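You operate a simulated robot arm through the tools that you are given. There is no shell and no other tool. Be economical: measure what you need, move in short steps, check, and stop when the job is done.

The job below is to be done with a simulated robot arm. You get a single attempt, and the scene is never put back.

Task
Dust both buns on the cooling rack with sugar, then cover them.
Fine: shake the sifter over each till its top is white, put the sifter back, set the cake cover over both; the bun in the oven stays as it is.

It is judged by the outcome, as a careful person would: the job done as asked, and still so three seconds after it is handed in. It fails if anything else is knocked over, pushed out of place, dropped, spilled or broken. A push-on lid holds only when it is set on centred and level and pressed home; a screw cap is set on level and turned clockwise until tight.

Robot
A 6-joint arm with a fingered hand, on a carriage that runs on a rail from [0, -0.957] to [0, 1.183] (x, y) and turns from -153 to 179 degrees about z. Base frame: it is fixed where the carriage stands at the start and does not move with it; the origin is on the floor, on the carriage's upright axis, x ahead of it, y to its left, z up. Readings come in m, degrees, newtons and seconds.
Its first joint turns from -166.0 to 166.0 degrees. Places, roughly: bun [0.75, 2.25, 0.5]; top of the cooling rack [0.7, 0.3, 0.9]. Payload 4 kg.
The TCP is the grasp point between the finger pads, 0.026 m short of the fingertips. In the tool frame z runs along the fingers and y along their closing line. Largest opening 0.132 m; the body of the gripper starts 0.073 m behind the TCP. The gripper is a hand of 4 fingers: y runs from the thumb to the fingers, the wrist lies at [0, 0, -0.239] in the tool frame.
Orientation is told as [roll, pitch, yaw] about the base's x, y, z axes, in that order, counted from this pose: with the fingers straight down and closing along the base's y, the tool's x points along the base's -x, its y along +y and its z along -z.

Tools
- The arm moves only by the tool servo_tool. Its argument "motion" is a list of rows, each a list of 2 entries, a list of its own where there are three numbers: the shift along the base's x, y, z in mm, then the turn, a rotation vector about the base's x, y, z in degrees. In form: [[[x, y, z], [ax, ay, az]], ...]. A call has 1 to 12 rows; each row is the pose to reach, as a shift and turn from the pose commanded when the call began. A row lasts 0.2 s, in which the tool goes at most 0.05 m and 8.6 degrees; a call with a longer step from one row to the next is refused whole. Where a pose cannot be reached the arm comes as near as it can. A force on the tool above 40 N (or 10 N above the force at the start of the call, whichever is more), or a blocked arm, ends the call early, and 0.2 s more pass. In this call time passes only in rows, and 0.2 s behind the last. The reply holds the time, the measured pose of the TCP, the force on the tool along the base axes, the opening and the grip force, in the units named above and with some noise, with the torque about the TCP (base axes, N m) and any sound that the robot's microphone picked up.
- Cameras (640 x 400 px; columns grow to the right, rows downward): "scene" is now at [0.3002, 0.1978, 1.4251]; the picture's right is [0.02, -1.00, 0.00], its down [-0.30, -0.01, -0.95] and it looks along [0.95, 0.02, -0.30] (base axes); focal length 214 px, centre (320, 200). "wrist" rides on the gripper at [0.068, 0.002, -0.097] in the tool frame; the picture's right is [-0.03, 1.00, 0.00], its down [-0.82, -0.02, -0.58] and it looks along [-0.58, -0.01, 0.82] (tool axes); focal length 270 px, centre (320, 200). There is no depth. A picture from a camera that has moved, and an enlarged one, comes with that camera's place and axes in the base frame and with its lens. The place of the scene camera against the robot may be out by one fixed shift of up to 0.018 m in any direction.
- camera(camera): a new picture of that camera. It takes no simulated time.
- slide_trunk(by): slides the trunk up (or, below 0, down) by that many m; the arm and the scene camera ride with it, the base frame stays. It gives what a move gives, with no picture.
- roll_base(legs): drives the robot by 1 to 6 legs, each [ahead, left, turn to the left] in m, m and degrees, along the robot's own axes; the way and the turn of a leg run together, so that a leg with both is an arc; at most 1.5 m and 180 degrees a leg. The arm and the cameras ride along, it lands a little off, and it stops where it bumps. It keeps to its track: a leg is cut to what the track allows. It gives what a move gives.
- curl_fingers(finger1, finger2, finger3, thumb_bend): sets how far each is bent, from 0 (flat) to 1 (curled in); at 0.3 the hand is open as for a grip, at 0.7 the pads meet at the TCP. One left out holds its place. A second passes; each finger stops where it meets its share of the squeeze, and holds until it gets a number again. It is the only way to open and close the hand. It gives what a move gives, with no picture; readings hold the bend of each and the force on the fingers (four entries, about 0 where the hand has none), thumb and palm.
- turn_head(pan, tilt): turns the head with the scene camera to pan (to the left, within 143 degrees either way) and tilt (down, from -29 to 69), counted from straight ahead of the robot. It gives what a move gives.
- close_up(camera, box): a new picture of the part [left, top, right, bottom] of that camera's present view, enlarged. It takes no simulated time.
- hand_in(): hands the job in; it is judged then, once.

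Go step by step. Nothing tells you exact positions but the pictures and the camera data: compare them with the known pose of the tool, close in by small moves and look again before you grip or let go. The budget is 120 turns and 98 pictures, counting those below and the enlarged ones. Unless the task says otherwise, let go and move clear before handing in, and close with one line.

The tools are called after "Call:" as name(argument=value, ...) on one line, values as JSON. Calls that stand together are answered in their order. servo_tool: Moves the arm, as the interface text tells. Its arguments: {"type":"object","properties":{"motion":{"type":"array","items":{"type":"array"}}},"required":["motion"]} The other tools are called the same way: slide_trunk (by) slides the trunk up or down; curl_fingers (finger1, finger2, finger3, thumb_bend) moves the fingers one by one; roll_base (legs) drives the base; turn_head (pan, tilt) turns the head that bears the scene camera; camera (camera) takes a picture; close_up (camera, box) takes an enlarged picture of a part of a camera's view; hand_in () hands the job in.

At the start:

```text
time_s: 0.0
tool_pos: [0.5004, 0.2319, 1.3822]
tool_rot: [0.0, 0.0, -0.1]
force: [-0.1, -0.4, 0.6]
wrist_torque: [-0.02, 0.0, 0.01]
gripper_width: 0.132
finger_force: 0.1
shape: jaw
bend: [0.3, 0.3, 0.3, 0.3]
finger forces: [0.0, 0.0, 0.0, 0.1, 0.0, 0.1]
trunk travel left (down, up): [-0.4, 0.228]
robot x, y, heading: [0.0, 0.0021, -0.1]
head pan, tilt: [1.3, 17.7]
```

scene: 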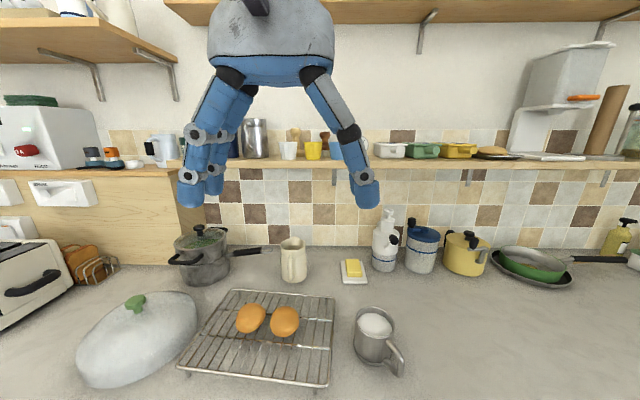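
wrist: 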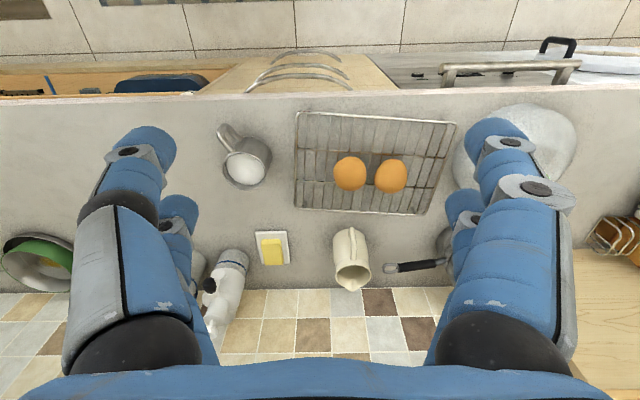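

I see two buns on the rack, a mug-like sifter with sugar to its right, and the pale oval cover with a green knob to its left. I'll look closer first.

Call:
close_up(camera="scene", box=[300, 270, 460, 400])

Call:
close_up(camera="scene", box=[60, 260, 350, 400])

Call:
close_up(camera="wrist", box=[180, 90, 480, 300])

```text
3.08 times, centred on (380, 335) of scene
camera zoom: at [0.3002, 0.1978, 1.4251], right [0.02, -1.0, 0.0], down [-0.3, -0.01, -0.95], along [0.95, 0.02, -0.3], focal length 660 px, centre (135, -215)
```

zoom: 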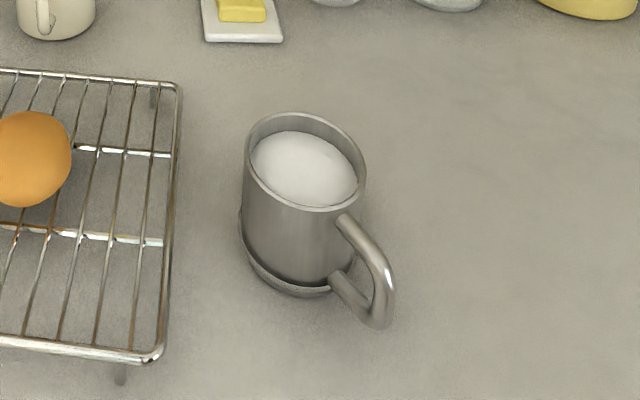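

```text
2.21 times, centred on (205, 330) of scene
camera zoom: at [0.3002, 0.1978, 1.4251], right [0.02, -1.0, 0.0], down [-0.3, -0.01, -0.95], along [0.95, 0.02, -0.3], focal length 473 px, centre (574, -87)
```

zoom: 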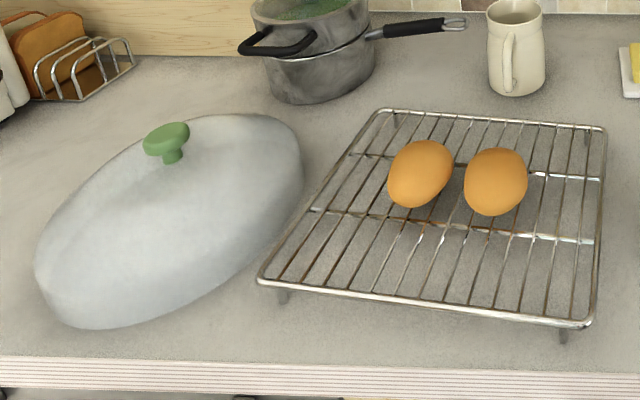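

```text
1.90 times, centred on (330, 195) of wrist
camera zoom: at [0.4328, 0.2337, 1.4793], right [0.03, 1.0, 0.0], down [0.82, -0.02, 0.58], along [0.58, -0.01, -0.82], focal length 515 px, centre (301, 210)
```

zoom: 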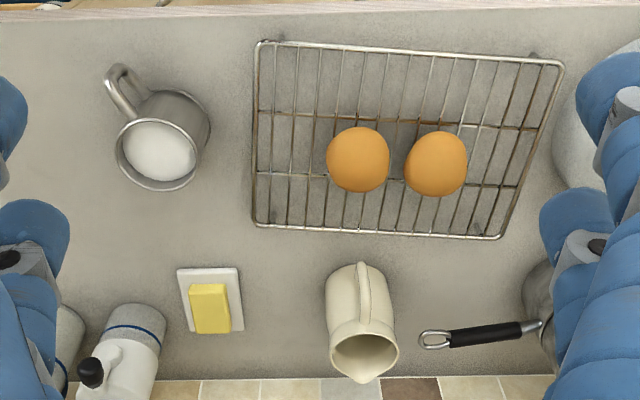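

The sifter stands near (0.73, 0.06) with its handle pointing toward the robot's right. I'll move the hand above it, still high, and look down with the wrist camera.

Call:
servo_tool(motion=[[[30, -25, -25], [0, 0, 0]], [[60, -50, -50], [0, 0, 0]], [[90, -75, -75], [0, 0, 0]], [[120, -100, -100], [0, 0, 0]], [[150, -125, -125], [0, 0, 0]], [[180, -150, -150], [0, 0, 0]], [[200, -165, -180], [0, 0, 0]]])

Call:
camera(camera="wrist")

Call:
camera(camera="scene")

```text
time_s: 1.6
tool_pos: [0.7005, 0.0651, 1.202]
tool_rot: [0.1, -0.2, 0.0]
force: [-0.5, 0.7, 0.4]
wrist_torque: [0.01, -0.01, 0.01]
gripper_width: 0.1316
finger_force: 0.0
shape: jaw
bend: [0.3, 0.3, 0.3, 0.3]
finger forces: [0.0, 0.0, 0.0, 0.0, 0.0, 0.0]
trunk travel left (down, up): [-0.4, 0.228]
robot x, y, heading: [0.0012, 0.0005, -0.0]
head pan, tilt: [1.3, 17.7]
```

```text
92 pictures are left
camera wrist: at [0.6328, 0.0678, 1.298], right [0.03, 1.0, 0.0], down [0.82, -0.02, 0.58], along [0.58, -0.01, -0.82], focal length 270 px, centre (320, 200)
```

wrist: 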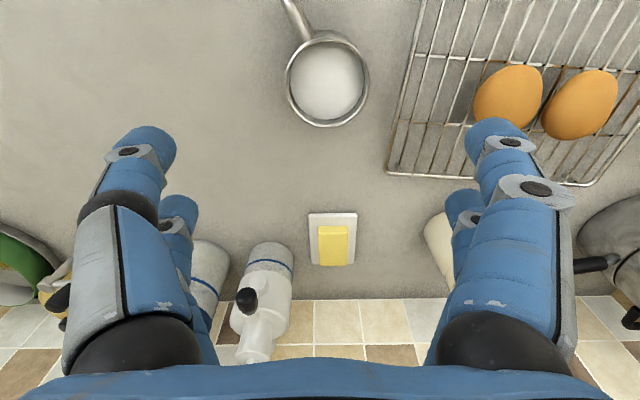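

```text
91 pictures are left
camera scene: at [0.2998, 0.1979, 1.4252], right [0.02, -1.0, 0.0], down [-0.3, -0.01, -0.95], along [0.95, 0.02, -0.3], focal length 214 px, centre (320, 200)
```

scene: 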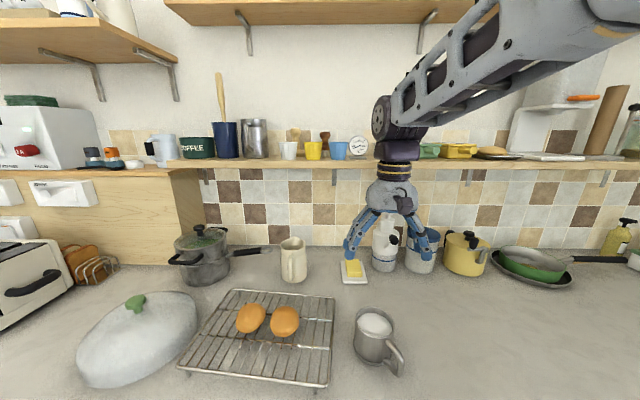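

The rim centre works out at about (0.69, 0.075, 0.99), with a diameter of about 0.087, and the handle points toward -x. Next I'll lower the hand to just above the rim and check the centring.

Call:
servo_tool(motion=[[[-3, 3, -40], [0, 0, 0]], [[-8, 10, -80], [0, 0, 0]], [[-8, 10, -120], [0, 0, 0]], [[-8, 10, -145], [0, 0, 0]]])

Call:
camera(camera="wrist")

Call:
close_up(camera="scene", box=[280, 200, 480, 400])

```text
time_s: 2.6
tool_pos: [0.6934, 0.0768, 1.058]
tool_rot: [0.0, 0.0, 0.0]
force: [-0.2, -0.7, -0.4]
wrist_torque: [-0.03, -0.02, 0.0]
gripper_width: 0.1317
finger_force: 0.1
shape: jaw
bend: [0.3, 0.3, 0.3, 0.3]
finger forces: [0.1, 0.1, 0.0, 0.0, 0.0, 0.1]
trunk travel left (down, up): [-0.4, 0.228]
robot x, y, heading: [0.0037, -0.0027, 0.2]
head pan, tilt: [1.3, 17.7]
```

```text
90 pictures are left
camera wrist: at [0.6245, 0.0786, 1.1537], right [0.03, 1.0, 0.0], down [0.82, -0.02, 0.58], along [0.58, -0.01, -0.82], focal length 270 px, centre (320, 200)
```

wrist: 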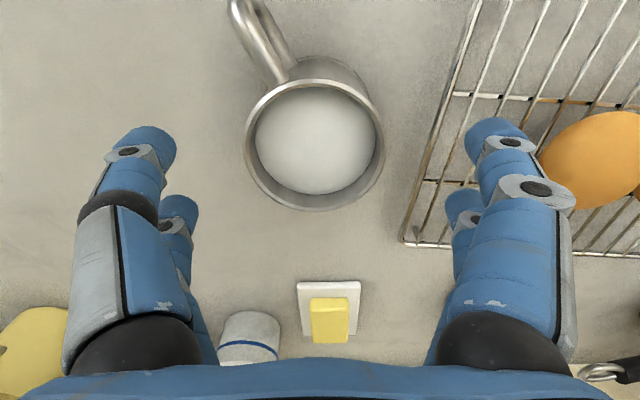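

```text
2.00 times, centred on (380, 300) of scene
camera zoom: at [0.2999, 0.1978, 1.4252], right [0.02, -1.0, 0.0], down [-0.3, -0.01, -0.95], along [0.95, 0.02, -0.3], focal length 429 px, centre (200, 0)
```

zoom: 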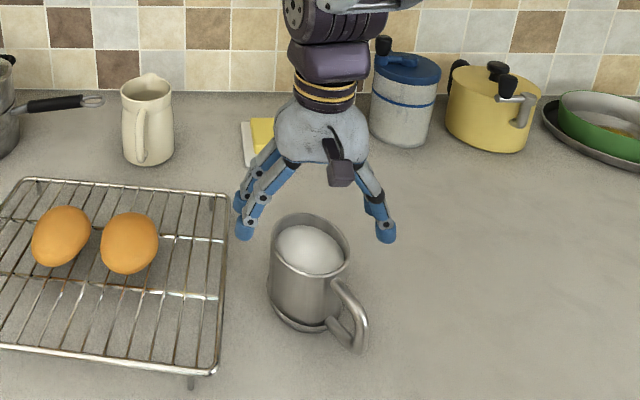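

The cup is well centred under the hand. I'll yaw about 16° so the fingers clear the handle, then lower them around the body.

Call:
servo_tool(motion=[[[-2, -2, 0], [0, 0, 8]], [[-2, -2, 0], [0, 0, 16]], [[-2, -2, -30], [0, 0, 16]], [[-2, -2, -60], [0, 0, 16]], [[-2, -2, -85], [0, 0, 16]], [[-2, -2, -103], [0, 0, 16]]])

Call:
camera(camera="wrist")

Call:
close_up(camera="scene", box=[280, 200, 480, 400])

```text
time_s: 4.0
tool_pos: [0.6926, 0.0742, 0.9557]
tool_rot: [0.0, -0.1, 16.0]
force: [1.8, -2.3, 6.3]
wrist_torque: [-0.18, -0.07, 0.02]
gripper_width: 0.1315
finger_force: 0.1
shape: jaw
bend: [0.3, 0.3, 0.3, 0.3]
finger forces: [0.0, 0.3, 5.4, 0.0, 0.1, 0.0]
trunk travel left (down, up): [-0.4, 0.228]
robot x, y, heading: [0.0006, -0.0014, -0.1]
head pan, tilt: [1.3, 17.7]
```

```text
88 pictures are left
camera wrist: at [0.6254, 0.057, 1.0522], right [-0.25, 0.97, 0.0], down [0.79, 0.2, 0.58], along [0.56, 0.15, -0.81], focal length 270 px, centre (320, 200)
```

wrist: 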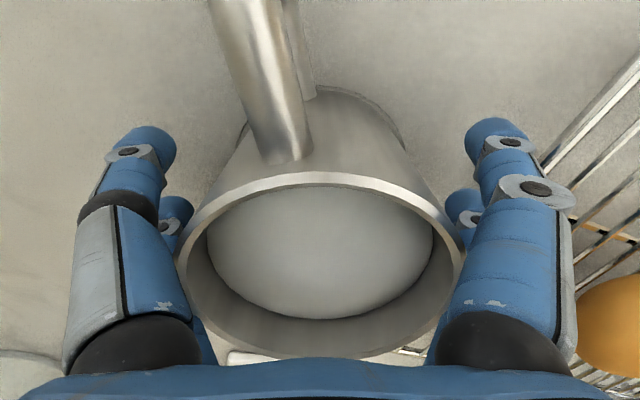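

```text
2.00 times, centred on (380, 300) of scene
camera zoom: at [0.2999, 0.1977, 1.4253], right [0.02, -1.0, 0.0], down [-0.3, -0.01, -0.95], along [0.95, 0.02, -0.3], focal length 429 px, centre (200, 0)
```

zoom: 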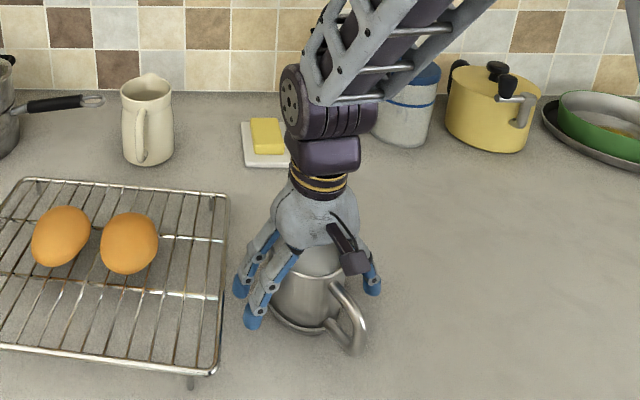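

Finger 3 is lightly touching the cup, about 5 N. I'll rise a little, shift slightly toward the finger side, and check that the force clears.

Call:
servo_tool(motion=[[[0, 0, 10], [0, 0, 0]], [[-1, 5, 10], [0, 0, 0]]])

Call:
close_up(camera="wrist", box=[100, 80, 560, 380])

```text
time_s: 4.6
tool_pos: [0.6908, 0.079, 0.9648]
tool_rot: [0.1, 0.0, 16.0]
force: [-0.3, -0.3, -0.6]
wrist_torque: [0.01, -0.01, 0.0]
gripper_width: 0.1318
finger_force: 0.1
shape: jaw
bend: [0.3, 0.3, 0.3, 0.3]
finger forces: [0.1, 0.0, 0.4, 0.0, 0.0, 0.1]
trunk travel left (down, up): [-0.4, 0.228]
robot x, y, heading: [-0.0037, 0.0012, 0.3]
head pan, tilt: [1.3, 17.7]
```

```text
1.33 times, centred on (330, 230) of wrist
camera zoom: at [0.624, 0.0626, 1.0612], right [-0.25, 0.97, 0.0], down [0.79, 0.21, 0.58], along [0.56, 0.14, -0.82], focal length 360 px, centre (307, 160)
```

zoom: 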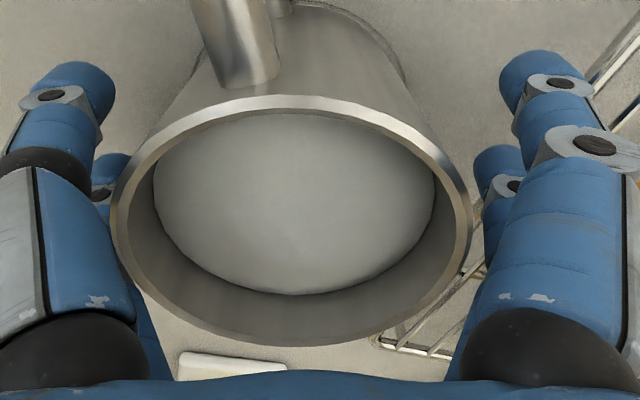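

The force has cleared, so I'll close the fingers on the cup body.

Call:
curl_fingers(finger1=0.55, finger2=0.55, finger3=0.55, thumb_bend=0.55)

Call:
camera(camera="wrist")

Call:
close_up(camera="scene", box=[280, 200, 480, 400])

```text
time_s: 5.6
tool_pos: [0.6906, 0.0791, 0.9645]
tool_rot: [0.0, 0.0, 15.9]
force: [1.5, -0.8, 7.7]
wrist_torque: [-0.12, -0.07, 0.06]
gripper_width: 0.0705
finger_force: 17.7
shape: fingers
bend: [0.49, 0.49, 0.51, 0.51]
finger forces: [5.6, 11.1, 10.8, 0.0, 7.8, 0.0]
trunk travel left (down, up): [-0.4, 0.228]
robot x, y, heading: [0.0026, 0.0006, 0.1]
head pan, tilt: [1.3, 17.7]
```

```text
85 pictures are left
camera wrist: at [0.6241, 0.0625, 1.0616], right [-0.25, 0.97, 0.0], down [0.79, 0.2, 0.58], along [0.56, 0.15, -0.82], focal length 270 px, centre (320, 200)
```

wrist: 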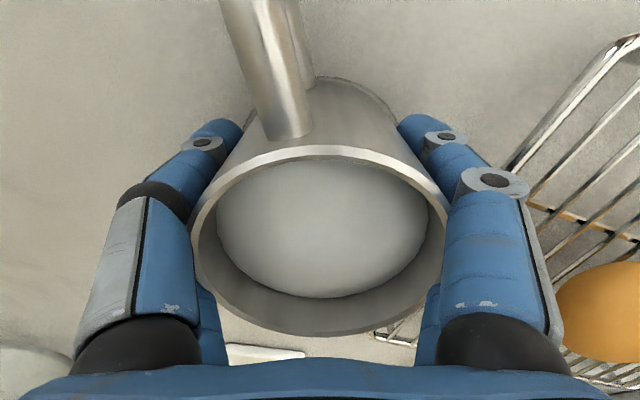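

```text
2.00 times, centred on (380, 300) of scene
camera zoom: at [0.3001, 0.1978, 1.4252], right [0.02, -1.0, 0.0], down [-0.3, -0.01, -0.95], along [0.95, 0.02, -0.3], focal length 429 px, centre (200, 0)
```

zoom: 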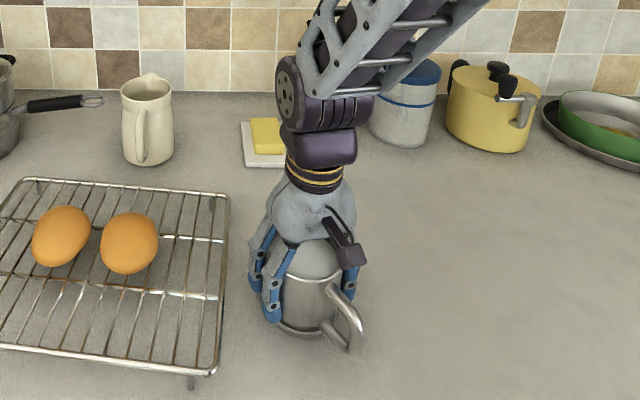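

The fingers have closed on the cup. I'll lift it a few centimetres and check the grip and what the underside looks like.

Call:
servo_tool(motion=[[[0, 0, 8], [0, 0, 0]], [[0, 0, 20], [0, 0, 0]], [[0, 0, 40], [0, 0, 0]], [[0, 0, 60], [0, 0, 0]]])

Call:
close_up(camera="scene", box=[280, 200, 480, 400])

Call:
camera(camera="wrist")

```text
time_s: 6.6
tool_pos: [0.6903, 0.0788, 1.0231]
tool_rot: [0.0, 0.0, 16.0]
force: [0.0, -0.1, -3.0]
wrist_torque: [0.02, -0.03, -0.02]
gripper_width: 0.0706
finger_force: 16.2
shape: fingers
bend: [0.49, 0.49, 0.51, 0.51]
finger forces: [6.1, 10.8, 9.2, 0.0, 7.3, 0.0]
trunk travel left (down, up): [-0.4, 0.228]
robot x, y, heading: [0.0011, -0.0011, 0.4]
head pan, tilt: [1.3, 17.7]
```

```text
2.00 times, centred on (380, 300) of scene
camera zoom: at [0.3005, 0.1979, 1.4251], right [0.02, -1.0, 0.0], down [-0.3, -0.01, -0.95], along [0.95, 0.02, -0.3], focal length 429 px, centre (200, 0)
```

zoom: 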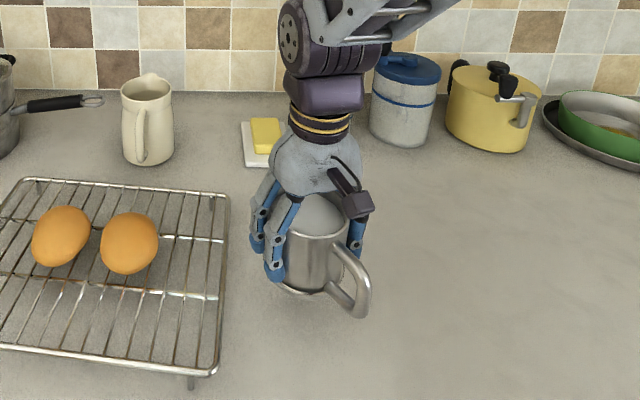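

```text
82 pictures are left
camera wrist: at [0.6239, 0.0628, 1.1212], right [-0.25, 0.97, 0.0], down [0.79, 0.21, 0.58], along [0.56, 0.14, -0.82], focal length 270 px, centre (320, 200)
```

wrist: 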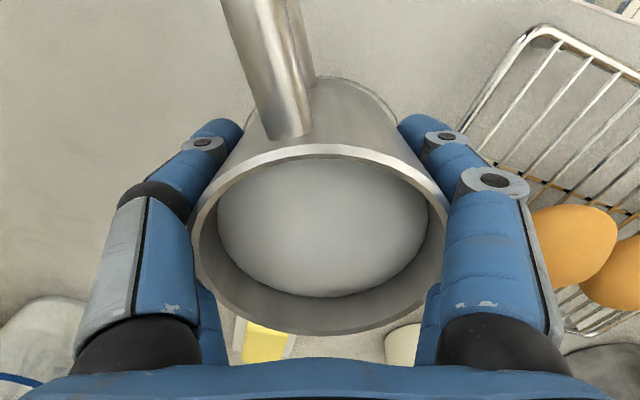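

The grip holds, with about 3 N of weight. The buns are at about (0.727, 0.294) and (0.735, 0.381), with tops near 0.985. I'll carry the sifter level over the nearer bun.

Call:
servo_tool(motion=[[[0, 0, 30], [0, 0, 0]], [[0, 0, 60], [0, 0, 0]], [[4, 20, 80], [0, 0, 0]], [[10, 55, 80], [0, 0, 0]], [[16, 90, 80], [0, 0, 0]], [[22, 125, 80], [0, 0, 0]], [[28, 160, 80], [0, 0, 0]], [[34, 195, 80], [0, 0, 0]], [[37, 215, 80], [0, 0, 0]]])

Call:
camera(camera="scene")

Call:
camera(camera="wrist")

```text
time_s: 8.6
tool_pos: [0.727, 0.2943, 1.1047]
tool_rot: [0.0, 0.0, 16.0]
force: [-0.4, 0.2, -1.0]
wrist_torque: [-0.02, -0.06, 0.02]
gripper_width: 0.0704
finger_force: 16.4
shape: fingers
bend: [0.49, 0.49, 0.51, 0.51]
finger forces: [5.9, 10.8, 9.0, 0.0, 7.3, 0.0]
trunk travel left (down, up): [-0.4, 0.228]
robot x, y, heading: [-0.0012, -0.0017, 0.1]
head pan, tilt: [1.3, 17.7]
```

```text
81 pictures are left
camera scene: at [0.3002, 0.1977, 1.4251], right [0.02, -1.0, 0.0], down [-0.3, -0.01, -0.95], along [0.95, 0.02, -0.3], focal length 214 px, centre (320, 200)
```

scene: 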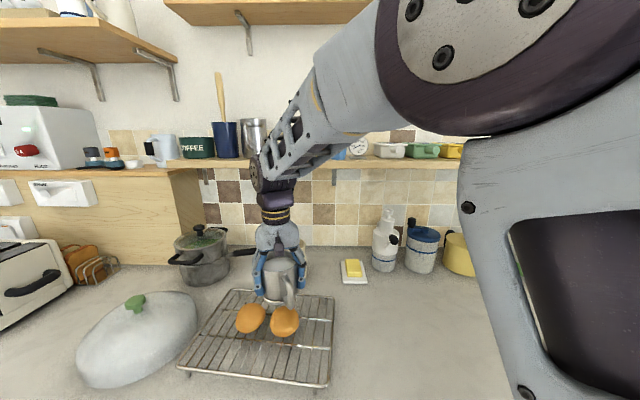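

```text
80 pictures are left
camera wrist: at [0.6609, 0.2776, 1.2011], right [-0.25, 0.97, 0.0], down [0.79, 0.2, 0.58], along [0.56, 0.14, -0.82], focal length 270 px, centre (320, 200)
```

wrist: 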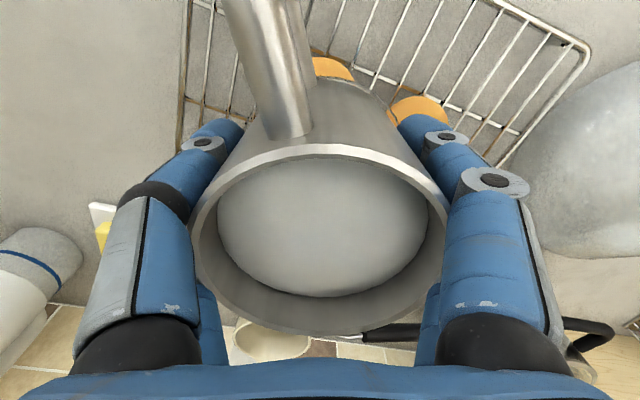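

Call:
close_up(camera="scene", box=[210, 230, 350, 350])

```text
3.33 times, centred on (280, 290) of scene
camera zoom: at [0.3002, 0.1977, 1.4251], right [0.02, -1.0, 0.0], down [-0.3, -0.01, -0.95], along [0.95, 0.02, -0.3], focal length 715 px, centre (453, -100)
```

zoom: 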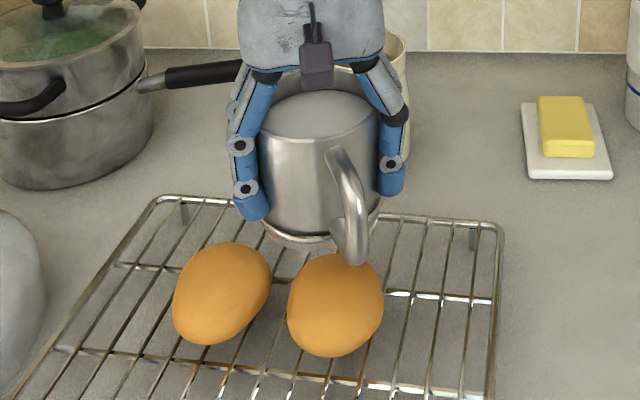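

The cup sits roughly 6–8 mm to the +y side of bun A. I'll correct that and give a short gentle shake.

Call:
servo_tool(motion=[[[0, -6, 0], [0, 0, 0]], [[12, -6, 0], [0, 0, 0]], [[-12, -6, 0], [0, 0, 0]], [[12, -6, 0], [0, 0, 0]], [[-12, -6, 0], [0, 0, 0]], [[12, -6, 0], [0, 0, 0]], [[-12, -6, 0], [0, 0, 0]], [[0, -6, 0], [0, 0, 0]]])

Call:
close_up(camera="scene", box=[210, 230, 350, 350])

```text
time_s: 10.4
tool_pos: [0.7276, 0.2876, 1.1048]
tool_rot: [0.0, -0.1, 16.0]
force: [-0.5, 0.1, -1.7]
wrist_torque: [0.01, 0.01, 0.0]
gripper_width: 0.0705
finger_force: 17.1
shape: fingers
bend: [0.49, 0.49, 0.51, 0.51]
finger forces: [6.1, 10.8, 9.0, 0.0, 7.1, 0.1]
trunk travel left (down, up): [-0.4, 0.228]
robot x, y, heading: [-0.0007, 0.0003, 0.1]
head pan, tilt: [1.3, 17.7]
```

```text
3.33 times, centred on (280, 290) of scene
camera zoom: at [0.3002, 0.1979, 1.4251], right [0.02, -1.0, 0.0], down [-0.3, -0.01, -0.95], along [0.95, 0.02, -0.3], focal length 715 px, centre (453, -100)
```

zoom: 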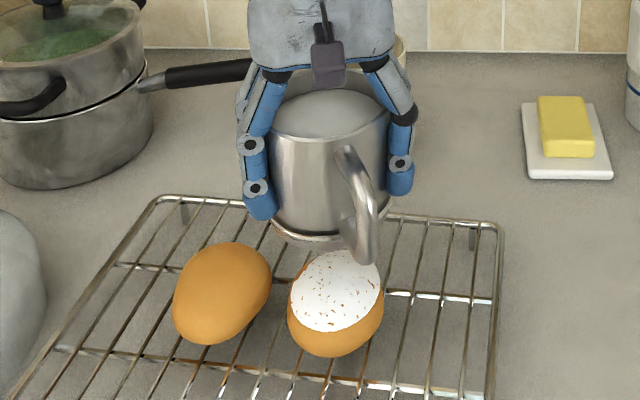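

The sugar is falling well and bun A is almost white. A few more strokes should finish it.

Call:
servo_tool(motion=[[[12, 0, 0], [0, 0, 0]], [[-12, 0, 0], [0, 0, 0]], [[12, 0, 0], [0, 0, 0]], [[0, 0, 0], [0, 0, 0]]])

Call:
close_up(camera="scene", box=[210, 230, 350, 350])

```text
time_s: 11.4
tool_pos: [0.7273, 0.2889, 1.1048]
tool_rot: [0.1, 0.1, 15.9]
force: [0.3, -1.1, -1.6]
wrist_torque: [0.03, 0.0, 0.02]
gripper_width: 0.0704
finger_force: 16.0
shape: fingers
bend: [0.49, 0.49, 0.51, 0.51]
finger forces: [6.0, 10.7, 8.9, 0.1, 7.2, 0.0]
trunk travel left (down, up): [-0.4, 0.228]
robot x, y, heading: [-0.0015, 0.0023, 0.1]
head pan, tilt: [1.3, 17.7]
```

```text
3.33 times, centred on (280, 290) of scene
camera zoom: at [0.3005, 0.1979, 1.4251], right [0.02, -1.0, 0.0], down [-0.3, -0.01, -0.95], along [0.95, 0.02, -0.3], focal length 715 px, centre (453, -100)
```

zoom: 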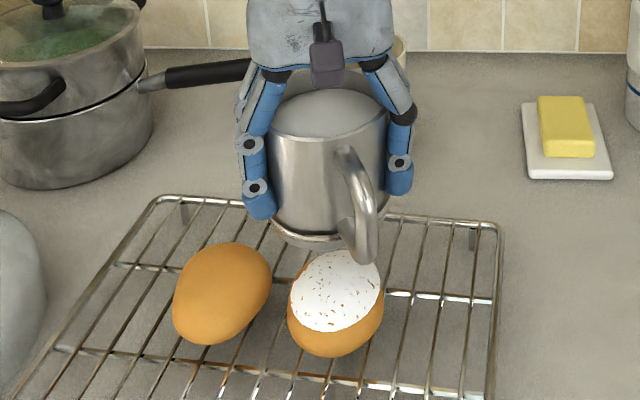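

It shows little change, so I'll shake again a bit harder.

Call:
servo_tool(motion=[[[16, 0, 0], [0, 0, 0]], [[-16, 0, 0], [0, 0, 0]], [[16, 0, 0], [0, 0, 0]], [[-16, 0, 0], [0, 0, 0]], [[16, 0, 0], [0, 0, 0]], [[-16, 0, 0], [0, 0, 0]], [[16, 0, 0], [0, 0, 0]], [[0, 0, 0], [0, 0, 0]]])

Call:
close_up(camera="scene", box=[240, 270, 320, 340])

```text
time_s: 13.2
tool_pos: [0.7277, 0.2878, 1.1046]
tool_rot: [0.0, -0.1, 16.0]
force: [0.7, -0.2, -2.2]
wrist_torque: [-0.01, -0.01, 0.02]
gripper_width: 0.0703
finger_force: 16.0
shape: fingers
bend: [0.49, 0.49, 0.51, 0.51]
finger forces: [6.0, 10.6, 9.0, 0.0, 7.2, 0.0]
trunk travel left (down, up): [-0.4, 0.228]
robot x, y, heading: [0.0025, 0.0007, -0.1]
head pan, tilt: [1.3, 17.7]
```

```text
5.71 times, centred on (280, 305) of scene
camera zoom: at [0.3005, 0.1979, 1.4251], right [0.02, -1.0, 0.0], down [-0.3, -0.01, -0.95], along [0.95, 0.02, -0.3], focal length 1226 px, centre (549, -400)
```

zoom: 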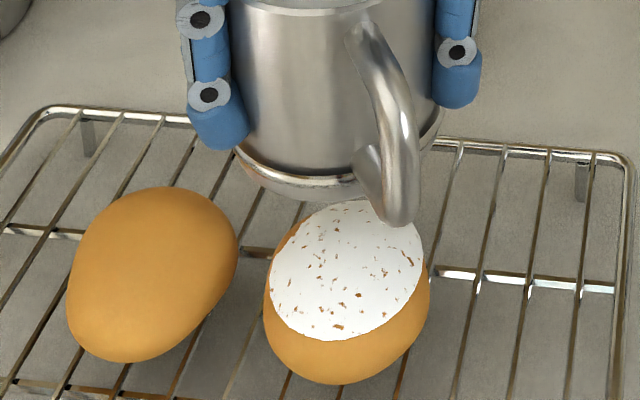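

Bun A's cap looks unchanged and white, so coverage seems saturated. I'll move over bun B and shake in small portions to compare.

Call:
servo_tool(motion=[[[3, 30, 0], [0, 0, 0]], [[6, 60, 0], [0, 0, 0]], [[8, 86, 0], [0, 0, 0]], [[20, 86, 0], [0, 0, 0]], [[-4, 86, 0], [0, 0, 0]], [[8, 86, 0], [0, 0, 0]]])

Call:
close_up(camera="scene", box=[220, 270, 320, 345])

```text
time_s: 14.6
tool_pos: [0.7348, 0.3747, 1.1048]
tool_rot: [0.0, 0.1, 16.0]
force: [0.3, -0.4, -1.4]
wrist_torque: [-0.04, 0.0, -0.01]
gripper_width: 0.0702
finger_force: 16.3
shape: fingers
bend: [0.49, 0.49, 0.51, 0.51]
finger forces: [6.1, 10.6, 9.0, 0.0, 7.3, 0.0]
trunk travel left (down, up): [-0.4, 0.228]
robot x, y, heading: [-0.0021, -0.0007, -0.1]
head pan, tilt: [1.3, 17.7]
```

```text
5.33 times, centred on (270, 308) of scene
camera zoom: at [0.3002, 0.1979, 1.4251], right [0.02, -1.0, 0.0], down [-0.3, -0.01, -0.95], along [0.95, 0.02, -0.3], focal length 1144 px, centre (587, -373)
```

zoom: 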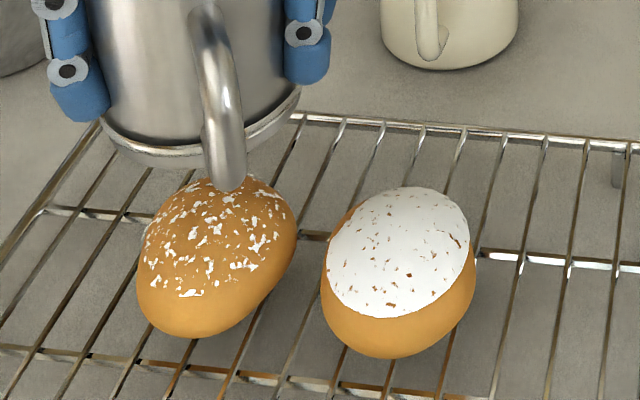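

Bun B is starting to get covered and bun A's cap is white. I'll continue shaking over B.

Call:
servo_tool(motion=[[[14, 0, 0], [0, 0, 0]], [[-14, 0, 0], [0, 0, 0]], [[14, 0, 0], [0, 0, 0]], [[-14, 0, 0], [0, 0, 0]], [[14, 0, 0], [0, 0, 0]], [[-14, 0, 0], [0, 0, 0]], [[14, 0, 0], [0, 0, 0]], [[0, 0, 0], [0, 0, 0]]])

Call:
close_up(camera="scene", box=[220, 270, 320, 345])

```text
time_s: 16.4
tool_pos: [0.735, 0.3751, 1.1047]
tool_rot: [0.0, -0.1, 15.9]
force: [-0.3, -0.4, -1.5]
wrist_torque: [0.01, 0.0, -0.02]
gripper_width: 0.0701
finger_force: 16.2
shape: fingers
bend: [0.49, 0.49, 0.51, 0.51]
finger forces: [6.2, 10.5, 9.0, 0.0, 7.1, 0.1]
trunk travel left (down, up): [-0.4, 0.228]
robot x, y, heading: [0.001, 0.0019, -0.1]
head pan, tilt: [1.3, 17.7]
```

```text
5.33 times, centred on (270, 308) of scene
camera zoom: at [0.3004, 0.1979, 1.4251], right [0.02, -1.0, 0.0], down [-0.3, -0.01, -0.95], along [0.95, 0.02, -0.3], focal length 1144 px, centre (587, -373)
```

zoom: 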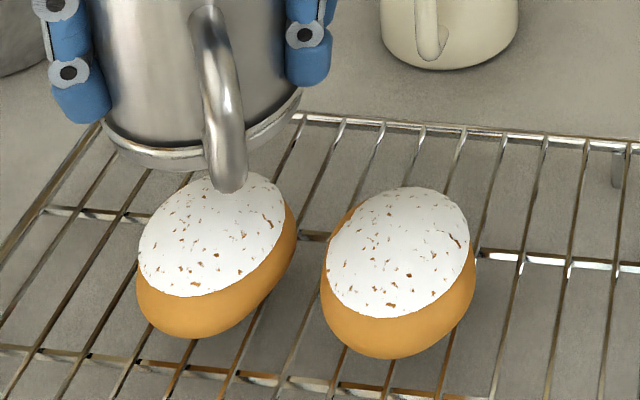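

Both caps look equally white. A few last strokes over B, then I'll carry the sifter back over its place.

Call:
servo_tool(motion=[[[14, 0, 0], [0, 0, 0]], [[-14, 0, 0], [0, 0, 0]], [[14, 0, 0], [0, 0, 0]], [[0, 0, 0], [0, 0, 0]]])

Call:
servo_tool(motion=[[[-2, -15, 0], [0, 0, 0]], [[-7, -45, 0], [0, 0, 0]], [[-12, -80, 0], [0, 0, 0]], [[-17, -115, 0], [0, 0, 0]], [[-22, -150, 0], [0, 0, 0]], [[-27, -185, 0], [0, 0, 0]], [[-32, -220, 0], [0, 0, 0]], [[-38, -255, 0], [0, 0, 0]], [[-43, -282, 0], [0, 0, 0]], [[-45, -296, 0], [0, 0, 0]]])

Call:
camera(camera="scene")

Call:
close_up(camera="scene", box=[220, 270, 460, 400])

```text
time_s: 17.4
tool_pos: [0.7344, 0.375, 1.1047]
tool_rot: [0.0, 0.1, 16.0]
force: [-0.1, 0.1, -1.6]
wrist_torque: [0.03, 0.03, -0.05]
gripper_width: 0.0702
finger_force: 16.4
shape: fingers
bend: [0.49, 0.49, 0.51, 0.51]
finger forces: [6.2, 10.3, 9.0, 0.0, 7.1, 0.1]
trunk travel left (down, up): [-0.4, 0.228]
robot x, y, heading: [-0.0005, 0.002, -0.2]
head pan, tilt: [1.3, 17.7]
```

```text
time_s: 19.6
tool_pos: [0.6901, 0.0796, 1.1057]
tool_rot: [0.0, 0.0, 16.0]
force: [-0.4, -0.4, -2.4]
wrist_torque: [0.0, -0.02, 0.03]
gripper_width: 0.0702
finger_force: 16.9
shape: fingers
bend: [0.49, 0.49, 0.5, 0.51]
finger forces: [6.2, 10.3, 8.5, 0.0, 7.1, 0.1]
trunk travel left (down, up): [-0.4, 0.228]
robot x, y, heading: [-0.0013, 0.0009, -0.0]
head pan, tilt: [1.3, 17.7]
```

```text
73 pictures are left
camera scene: at [0.3003, 0.198, 1.4251], right [0.02, -1.0, 0.0], down [-0.3, -0.01, -0.95], along [0.95, 0.02, -0.3], focal length 214 px, centre (320, 200)
```

scene: 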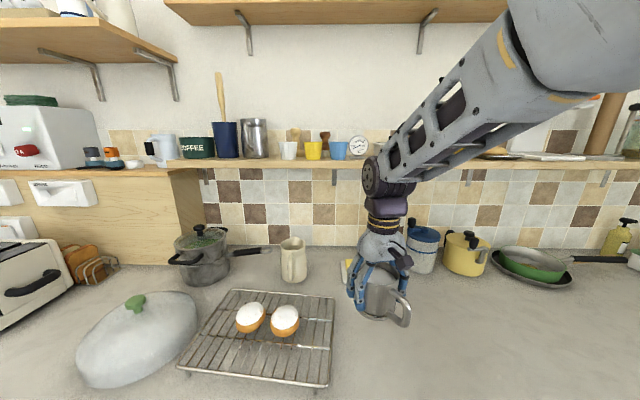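

```text
2.67 times, centred on (340, 335) of scene
camera zoom: at [0.3003, 0.198, 1.4251], right [0.02, -1.0, 0.0], down [-0.3, -0.01, -0.95], along [0.95, 0.02, -0.3], focal length 572 px, centre (267, -160)
```

zoom: 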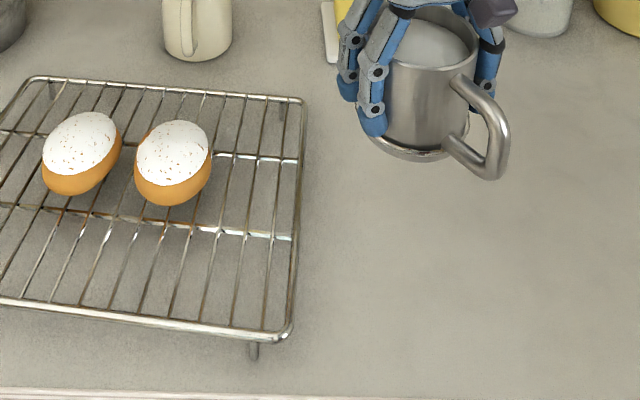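

Both buns are white and the rack and counter are clean. I'll lower the sifter to its old spot.

Call:
servo_tool(motion=[[[0, 0, -30], [0, 0, 0]], [[0, 0, -65], [0, 0, 0]], [[0, 0, -100], [0, 0, 0]], [[0, 0, -120], [0, 0, 0]], [[0, 0, -132], [0, 0, 0]], [[0, 0, -138], [0, 0, 0]]])

Call:
close_up(camera="scene", box=[280, 200, 480, 400])

```text
time_s: 21.0
tool_pos: [0.6902, 0.0771, 0.966]
tool_rot: [0.0, 0.0, 16.0]
force: [0.0, -0.5, -1.9]
wrist_torque: [0.01, -0.02, 0.0]
gripper_width: 0.0702
finger_force: 16.0
shape: fingers
bend: [0.49, 0.49, 0.5, 0.51]
finger forces: [6.0, 10.2, 8.7, 0.0, 7.2, 0.0]
trunk travel left (down, up): [-0.4, 0.228]
robot x, y, heading: [-0.0016, -0.0004, 0.0]
head pan, tilt: [1.3, 17.7]
```

```text
2.00 times, centred on (380, 300) of scene
camera zoom: at [0.3002, 0.1978, 1.4251], right [0.02, -1.0, 0.0], down [-0.3, -0.01, -0.95], along [0.95, 0.02, -0.3], focal length 429 px, centre (200, 0)
```

zoom: 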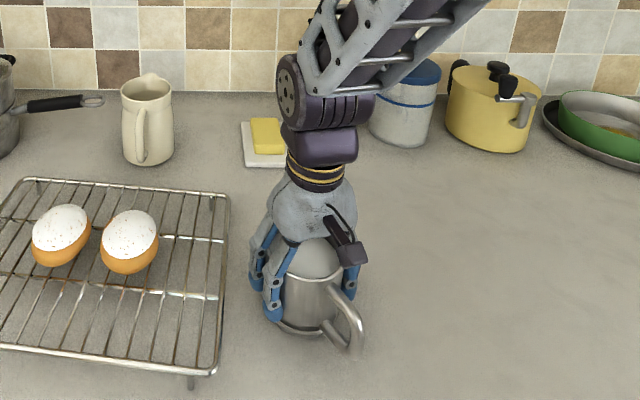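

Just above contact. I'll creep down in 1–2 mm steps until the weight comes off.

Call:
servo_tool(motion=[[[0, 1, -1], [0, 0, 0]], [[0, 1, -2], [0, 0, 0]], [[0, 1, -3], [0, 0, 0]]])

```text
time_s: 21.8
tool_pos: [0.6908, 0.0806, 0.9651]
tool_rot: [0.0, -0.2, 15.9]
force: [0.5, -1.5, 14.5]
wrist_torque: [-0.25, 0.04, 0.04]
gripper_width: 0.0703
finger_force: 18.1
shape: fingers
bend: [0.49, 0.49, 0.5, 0.51]
finger forces: [6.4, 11.7, 10.4, 0.0, 8.1, 0.1]
trunk travel left (down, up): [-0.4, 0.228]
robot x, y, heading: [-0.0016, -0.0022, -0.1]
head pan, tilt: [1.3, 17.7]
```

The cup is on the counter with about 14 N of contact. I'll ease up 1.5 mm and release.

Call:
servo_tool(motion=[[[0, 0, 1.5], [0, 0, 0]]])

Call:
curl_fingers(finger1=0.3, finger2=0.3, finger3=0.3, thumb_bend=0.3)

Call:
camera(camera="wrist")

```text
time_s: 22.2
tool_pos: [0.6905, 0.0794, 0.9654]
tool_rot: [0.0, 0.0, 15.9]
force: [0.8, 1.4, 6.7]
wrist_torque: [-0.23, -0.03, 0.02]
gripper_width: 0.0703
finger_force: 17.7
shape: fingers
bend: [0.49, 0.49, 0.5, 0.51]
finger forces: [6.1, 11.3, 9.8, 0.1, 7.8, 0.0]
trunk travel left (down, up): [-0.4, 0.228]
robot x, y, heading: [-0.0008, 0.0013, -0.0]
head pan, tilt: [1.3, 17.7]
```

```text
time_s: 23.2
tool_pos: [0.6898, 0.0791, 0.9656]
tool_rot: [0.1, 0.1, 16.0]
force: [0.2, 0.0, 0.5]
wrist_torque: [-0.01, -0.05, -0.02]
gripper_width: 0.1324
finger_force: 0.1
shape: fingers
bend: [0.3, 0.3, 0.3, 0.3]
finger forces: [0.0, 0.1, 0.1, 0.0, 0.0, 0.0]
trunk travel left (down, up): [-0.4, 0.228]
robot x, y, heading: [0.0014, 0.0026, -0.0]
head pan, tilt: [1.3, 17.7]
```

```text
70 pictures are left
camera wrist: at [0.624, 0.0628, 1.0621], right [-0.25, 0.97, 0.0], down [0.79, 0.21, 0.58], along [0.56, 0.14, -0.82], focal length 270 px, centre (320, 200)
```

wrist: 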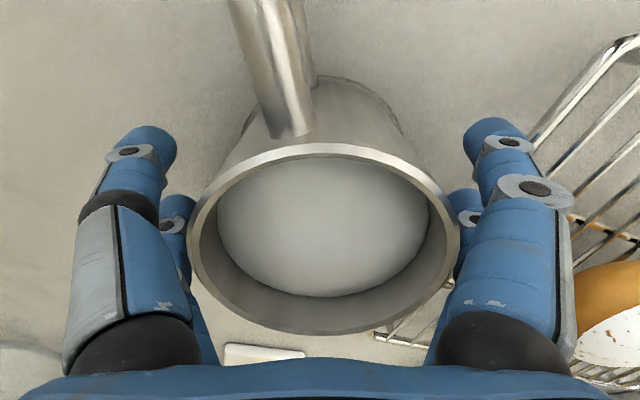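

The release was clean. I'll raise the hand clear and then roll the base left toward the cover.

Call:
servo_tool(motion=[[[0, 0, 20], [0, 0, 0]], [[0, 0, 50], [0, 0, 0]], [[0, 0, 95], [0, 0, 0]], [[0, 0, 140], [0, 0, -4]], [[0, 0, 190], [0, 0, -10]], [[0, 0, 240], [0, 0, -16]], [[0, 0, 285], [0, 0, -16]]])

Call:
roll_base(legs=[[0, 0.4, 0]])

Call:
camera(camera="scene")

Call:
camera(camera="wrist")

```text
time_s: 24.8
tool_pos: [0.69, 0.0796, 1.2514]
tool_rot: [0.1, 0.0, -0.1]
force: [0.2, -0.2, 0.3]
wrist_torque: [0.02, -0.01, -0.01]
gripper_width: 0.1325
finger_force: 0.1
shape: fingers
bend: [0.3, 0.3, 0.3, 0.3]
finger forces: [0.1, 0.0, 0.0, 0.0, 0.1, 0.1]
trunk travel left (down, up): [-0.4, 0.228]
robot x, y, heading: [-0.0012, -0.0019, -0.1]
head pan, tilt: [1.3, 17.7]
```

```text
time_s: 27.3
tool_pos: [0.6912, 0.4756, 1.2503]
tool_rot: [0.1, 0.1, -0.2]
force: [-0.1, 0.0, 0.5]
wrist_torque: [0.0, 0.0, 0.01]
gripper_width: 0.1325
finger_force: 0.0
shape: fingers
bend: [0.3, 0.3, 0.3, 0.3]
finger forces: [0.1, 0.0, 0.0, 0.0, 0.0, 0.0]
trunk travel left (down, up): [-0.4, 0.228]
robot x, y, heading: [0.0011, 0.3972, -0.3]
head pan, tilt: [1.3, 17.7]
```

```text
69 pictures are left
camera scene: at [0.3011, 0.5943, 1.4251], right [0.02, -1.0, 0.0], down [-0.3, -0.01, -0.95], along [0.95, 0.02, -0.3], focal length 214 px, centre (320, 200)
```

scene: 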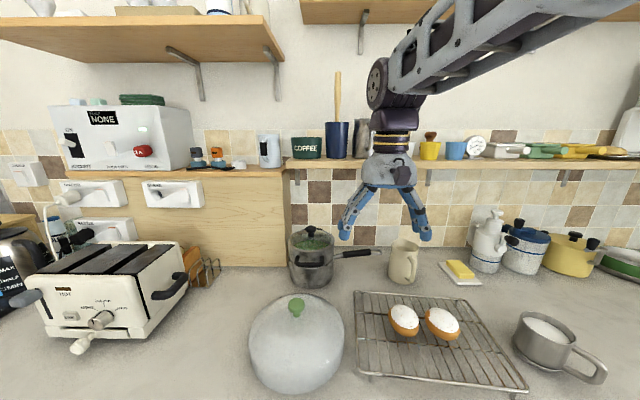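

```text
68 pictures are left
camera wrist: at [0.6223, 0.4766, 1.3471], right [0.03, 1.0, 0.0], down [0.82, -0.02, 0.58], along [0.58, -0.02, -0.82], focal length 270 px, centre (320, 200)
```

wrist: 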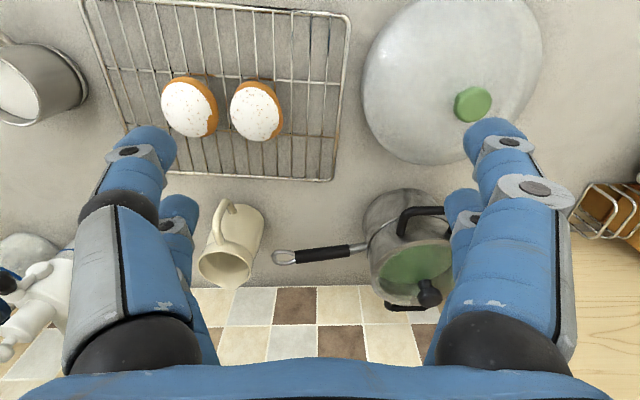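

The cover turns out to be a round dome about 0.235 m across, with a green knob near (0.724, 0.662) and its top near z 1.01. I'll move above the knob for a closer look.

Call:
servo_tool(motion=[[[6, 35, 0], [0, 0, 0]], [[13, 75, -5], [0, 0, 0]], [[20, 115, -30], [0, 0, 0]], [[27, 150, -60], [0, 0, 0]], [[33, 186, -90], [0, 0, 0]], [[33, 186, -120], [0, 0, 0]]])

Call:
camera(camera="wrist")

Call:
close_up(camera="scene", box=[220, 230, 380, 400])

```text
time_s: 28.7
tool_pos: [0.7245, 0.6609, 1.131]
tool_rot: [0.0, 0.0, -0.2]
force: [-0.1, -0.6, 0.3]
wrist_torque: [-0.01, -0.06, -0.02]
gripper_width: 0.1327
finger_force: 0.0
shape: fingers
bend: [0.3, 0.3, 0.3, 0.3]
finger forces: [0.0, 0.0, 0.0, 0.1, 0.0, 0.0]
trunk travel left (down, up): [-0.4, 0.228]
robot x, y, heading: [0.0, 0.3962, -0.2]
head pan, tilt: [1.3, 17.7]
```

```text
67 pictures are left
camera wrist: at [0.6552, 0.663, 1.2267], right [0.03, 1.0, 0.0], down [0.82, -0.02, 0.58], along [0.58, -0.02, -0.82], focal length 270 px, centre (320, 200)
```

wrist: 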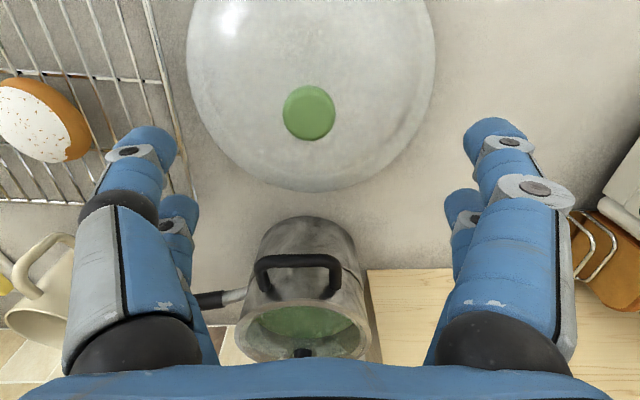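

```text
2.35 times, centred on (300, 315) of scene
camera zoom: at [0.3009, 0.5942, 1.4252], right [0.02, -1.0, 0.0], down [-0.3, -0.01, -0.95], along [0.95, 0.02, -0.3], focal length 505 px, centre (367, -71)
```

zoom: 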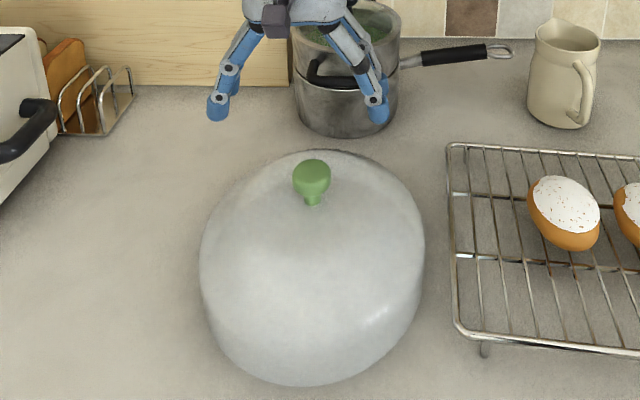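

The refined knob position is about (0.718, 0.651), top near z 1.02, about 40 mm wide. I'll lower closer and look again.

Call:
servo_tool(motion=[[[-6, -10, -25], [0, 0, 0]], [[-6, -10, -50], [0, 0, 0]], [[-6, -10, -75], [0, 0, 0]]])

Call:
camera(camera="wrist")

Call:
close_up(camera="scene", box=[220, 230, 380, 400])

```text
time_s: 29.5
tool_pos: [0.7175, 0.6497, 1.0535]
tool_rot: [-0.1, 0.0, -0.2]
force: [-0.3, -0.3, 0.7]
wrist_torque: [0.0, 0.01, -0.02]
gripper_width: 0.1325
finger_force: 0.0
shape: fingers
bend: [0.3, 0.3, 0.3, 0.3]
finger forces: [0.1, 0.0, 0.0, 0.0, 0.0, 0.0]
trunk travel left (down, up): [-0.4, 0.228]
robot x, y, heading: [0.0011, 0.3995, -0.2]
head pan, tilt: [1.3, 17.7]
```

```text
65 pictures are left
camera wrist: at [0.6491, 0.6525, 1.1519], right [0.03, 1.0, 0.0], down [0.82, -0.02, 0.58], along [0.58, -0.02, -0.82], focal length 270 px, centre (320, 200)
```

wrist: 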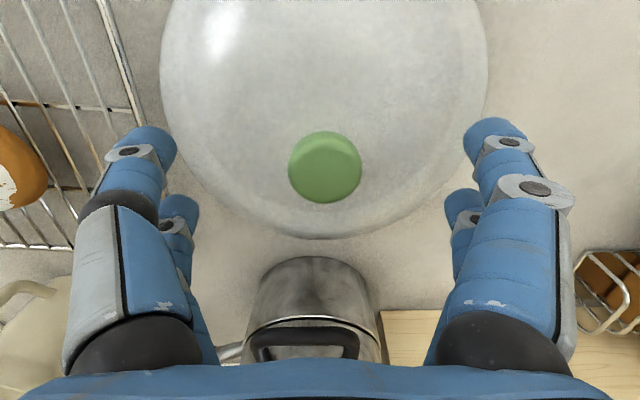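

```text
2.35 times, centred on (300, 315) of scene
camera zoom: at [0.3009, 0.5943, 1.4252], right [0.02, -1.0, 0.0], down [-0.3, -0.01, -0.95], along [0.95, 0.02, -0.3], focal length 505 px, centre (367, -71)
```

zoom: 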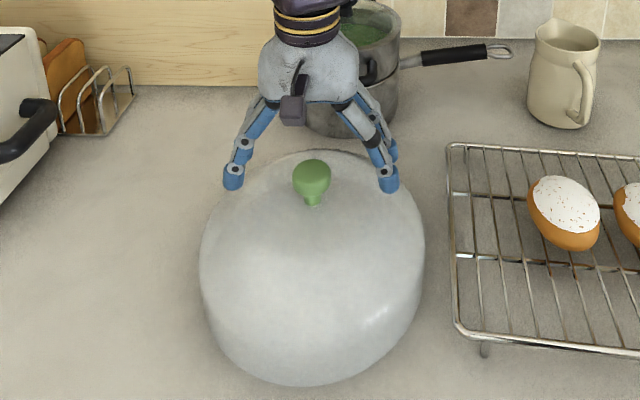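

The knob is centred at (0.717, 0.652), top about 1.02. I'll lower so the pads straddle its head, with the tips just above the dome.

Call:
servo_tool(motion=[[[0, 2, -15], [0, 0, 0]], [[0, 2, -28], [0, 0, 0]], [[0, 2, -36], [0, 0, 0]]])

Call:
camera(camera="wrist")

Call:
close_up(camera="scene", box=[250, 250, 350, 340])

```text
time_s: 30.3
tool_pos: [0.7173, 0.653, 1.0197]
tool_rot: [0.0, 0.0, -0.3]
force: [0.1, -0.1, 0.3]
wrist_torque: [0.0, 0.0, -0.01]
gripper_width: 0.1325
finger_force: 0.2
shape: fingers
bend: [0.3, 0.3, 0.3, 0.3]
finger forces: [0.1, 0.1, 0.0, 0.0, 0.1, 0.0]
trunk travel left (down, up): [-0.4, 0.228]
robot x, y, heading: [-0.0003, 0.3992, -0.3]
head pan, tilt: [1.3, 17.7]
```

```text
63 pictures are left
camera wrist: at [0.6489, 0.6544, 1.1159], right [0.03, 1.0, 0.0], down [0.82, -0.02, 0.58], along [0.58, -0.02, -0.82], focal length 270 px, centre (320, 200)
```

wrist: 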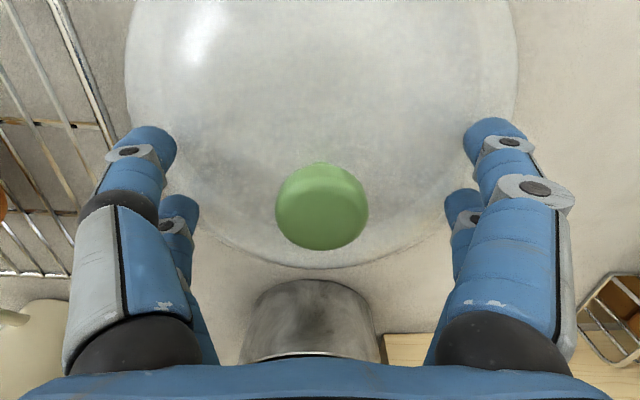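

```text
4.44 times, centred on (300, 295) of scene
camera zoom: at [0.301, 0.5943, 1.4252], right [0.02, -1.0, 0.0], down [-0.3, -0.01, -0.95], along [0.95, 0.02, -0.3], focal length 953 px, centre (409, -222)
```

zoom: 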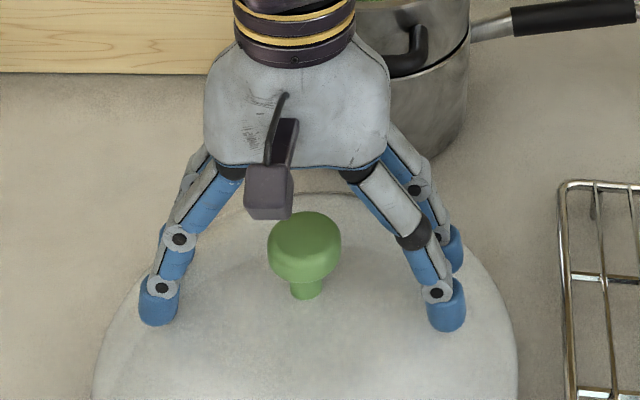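

The knob sits right between the pads, so I'll close on it.

Call:
curl_fingers(finger1=0.64, finger2=0.64, finger3=0.64, thumb_bend=0.64)

Call:
camera(camera="wrist")

Call:
close_up(camera="scene", box=[250, 250, 350, 340])

```text
time_s: 31.3
tool_pos: [0.718, 0.6528, 1.0222]
tool_rot: [0.2, -0.1, -0.2]
force: [2.1, -5.9, 31.0]
wrist_torque: [-0.57, 0.05, 0.06]
gripper_width: 0.1006
finger_force: 21.4
shape: fingers
bend: [0.39, 0.39, 0.41, 0.47]
finger forces: [7.7, 8.1, 8.4, 0.0, 17.9, 0.0]
trunk travel left (down, up): [-0.4, 0.228]
robot x, y, heading: [-0.001, 0.3975, -0.2]
head pan, tilt: [1.3, 17.7]
```

```text
61 pictures are left
camera wrist: at [0.6488, 0.6538, 1.1174], right [0.03, 1.0, 0.0], down [0.81, -0.02, 0.58], along [0.58, -0.02, -0.81], focal length 270 px, centre (320, 200)
```

wrist: 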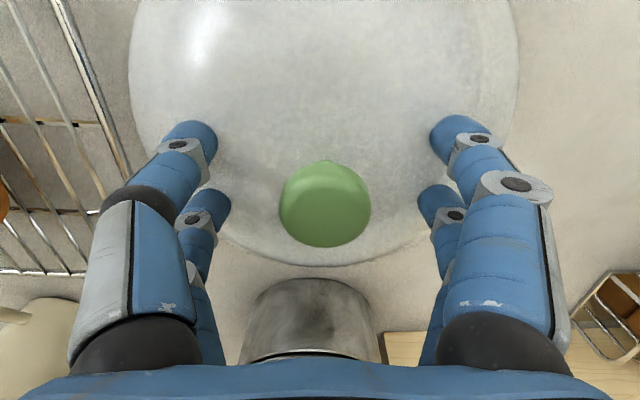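

```text
4.44 times, centred on (300, 295) of scene
camera zoom: at [0.3002, 0.5936, 1.4255], right [0.02, -1.0, 0.0], down [-0.3, -0.01, -0.95], along [0.95, 0.02, -0.3], focal length 953 px, centre (409, -222)
```

zoom: 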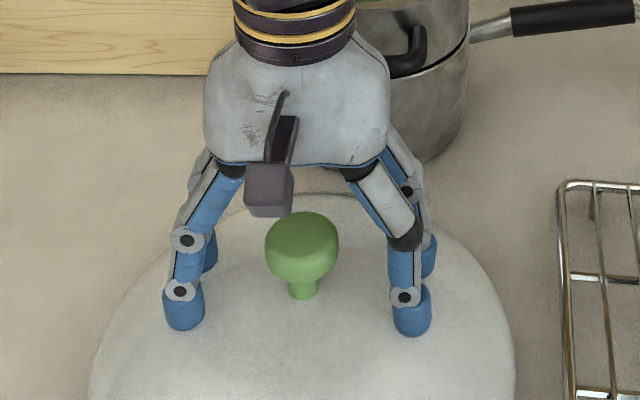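

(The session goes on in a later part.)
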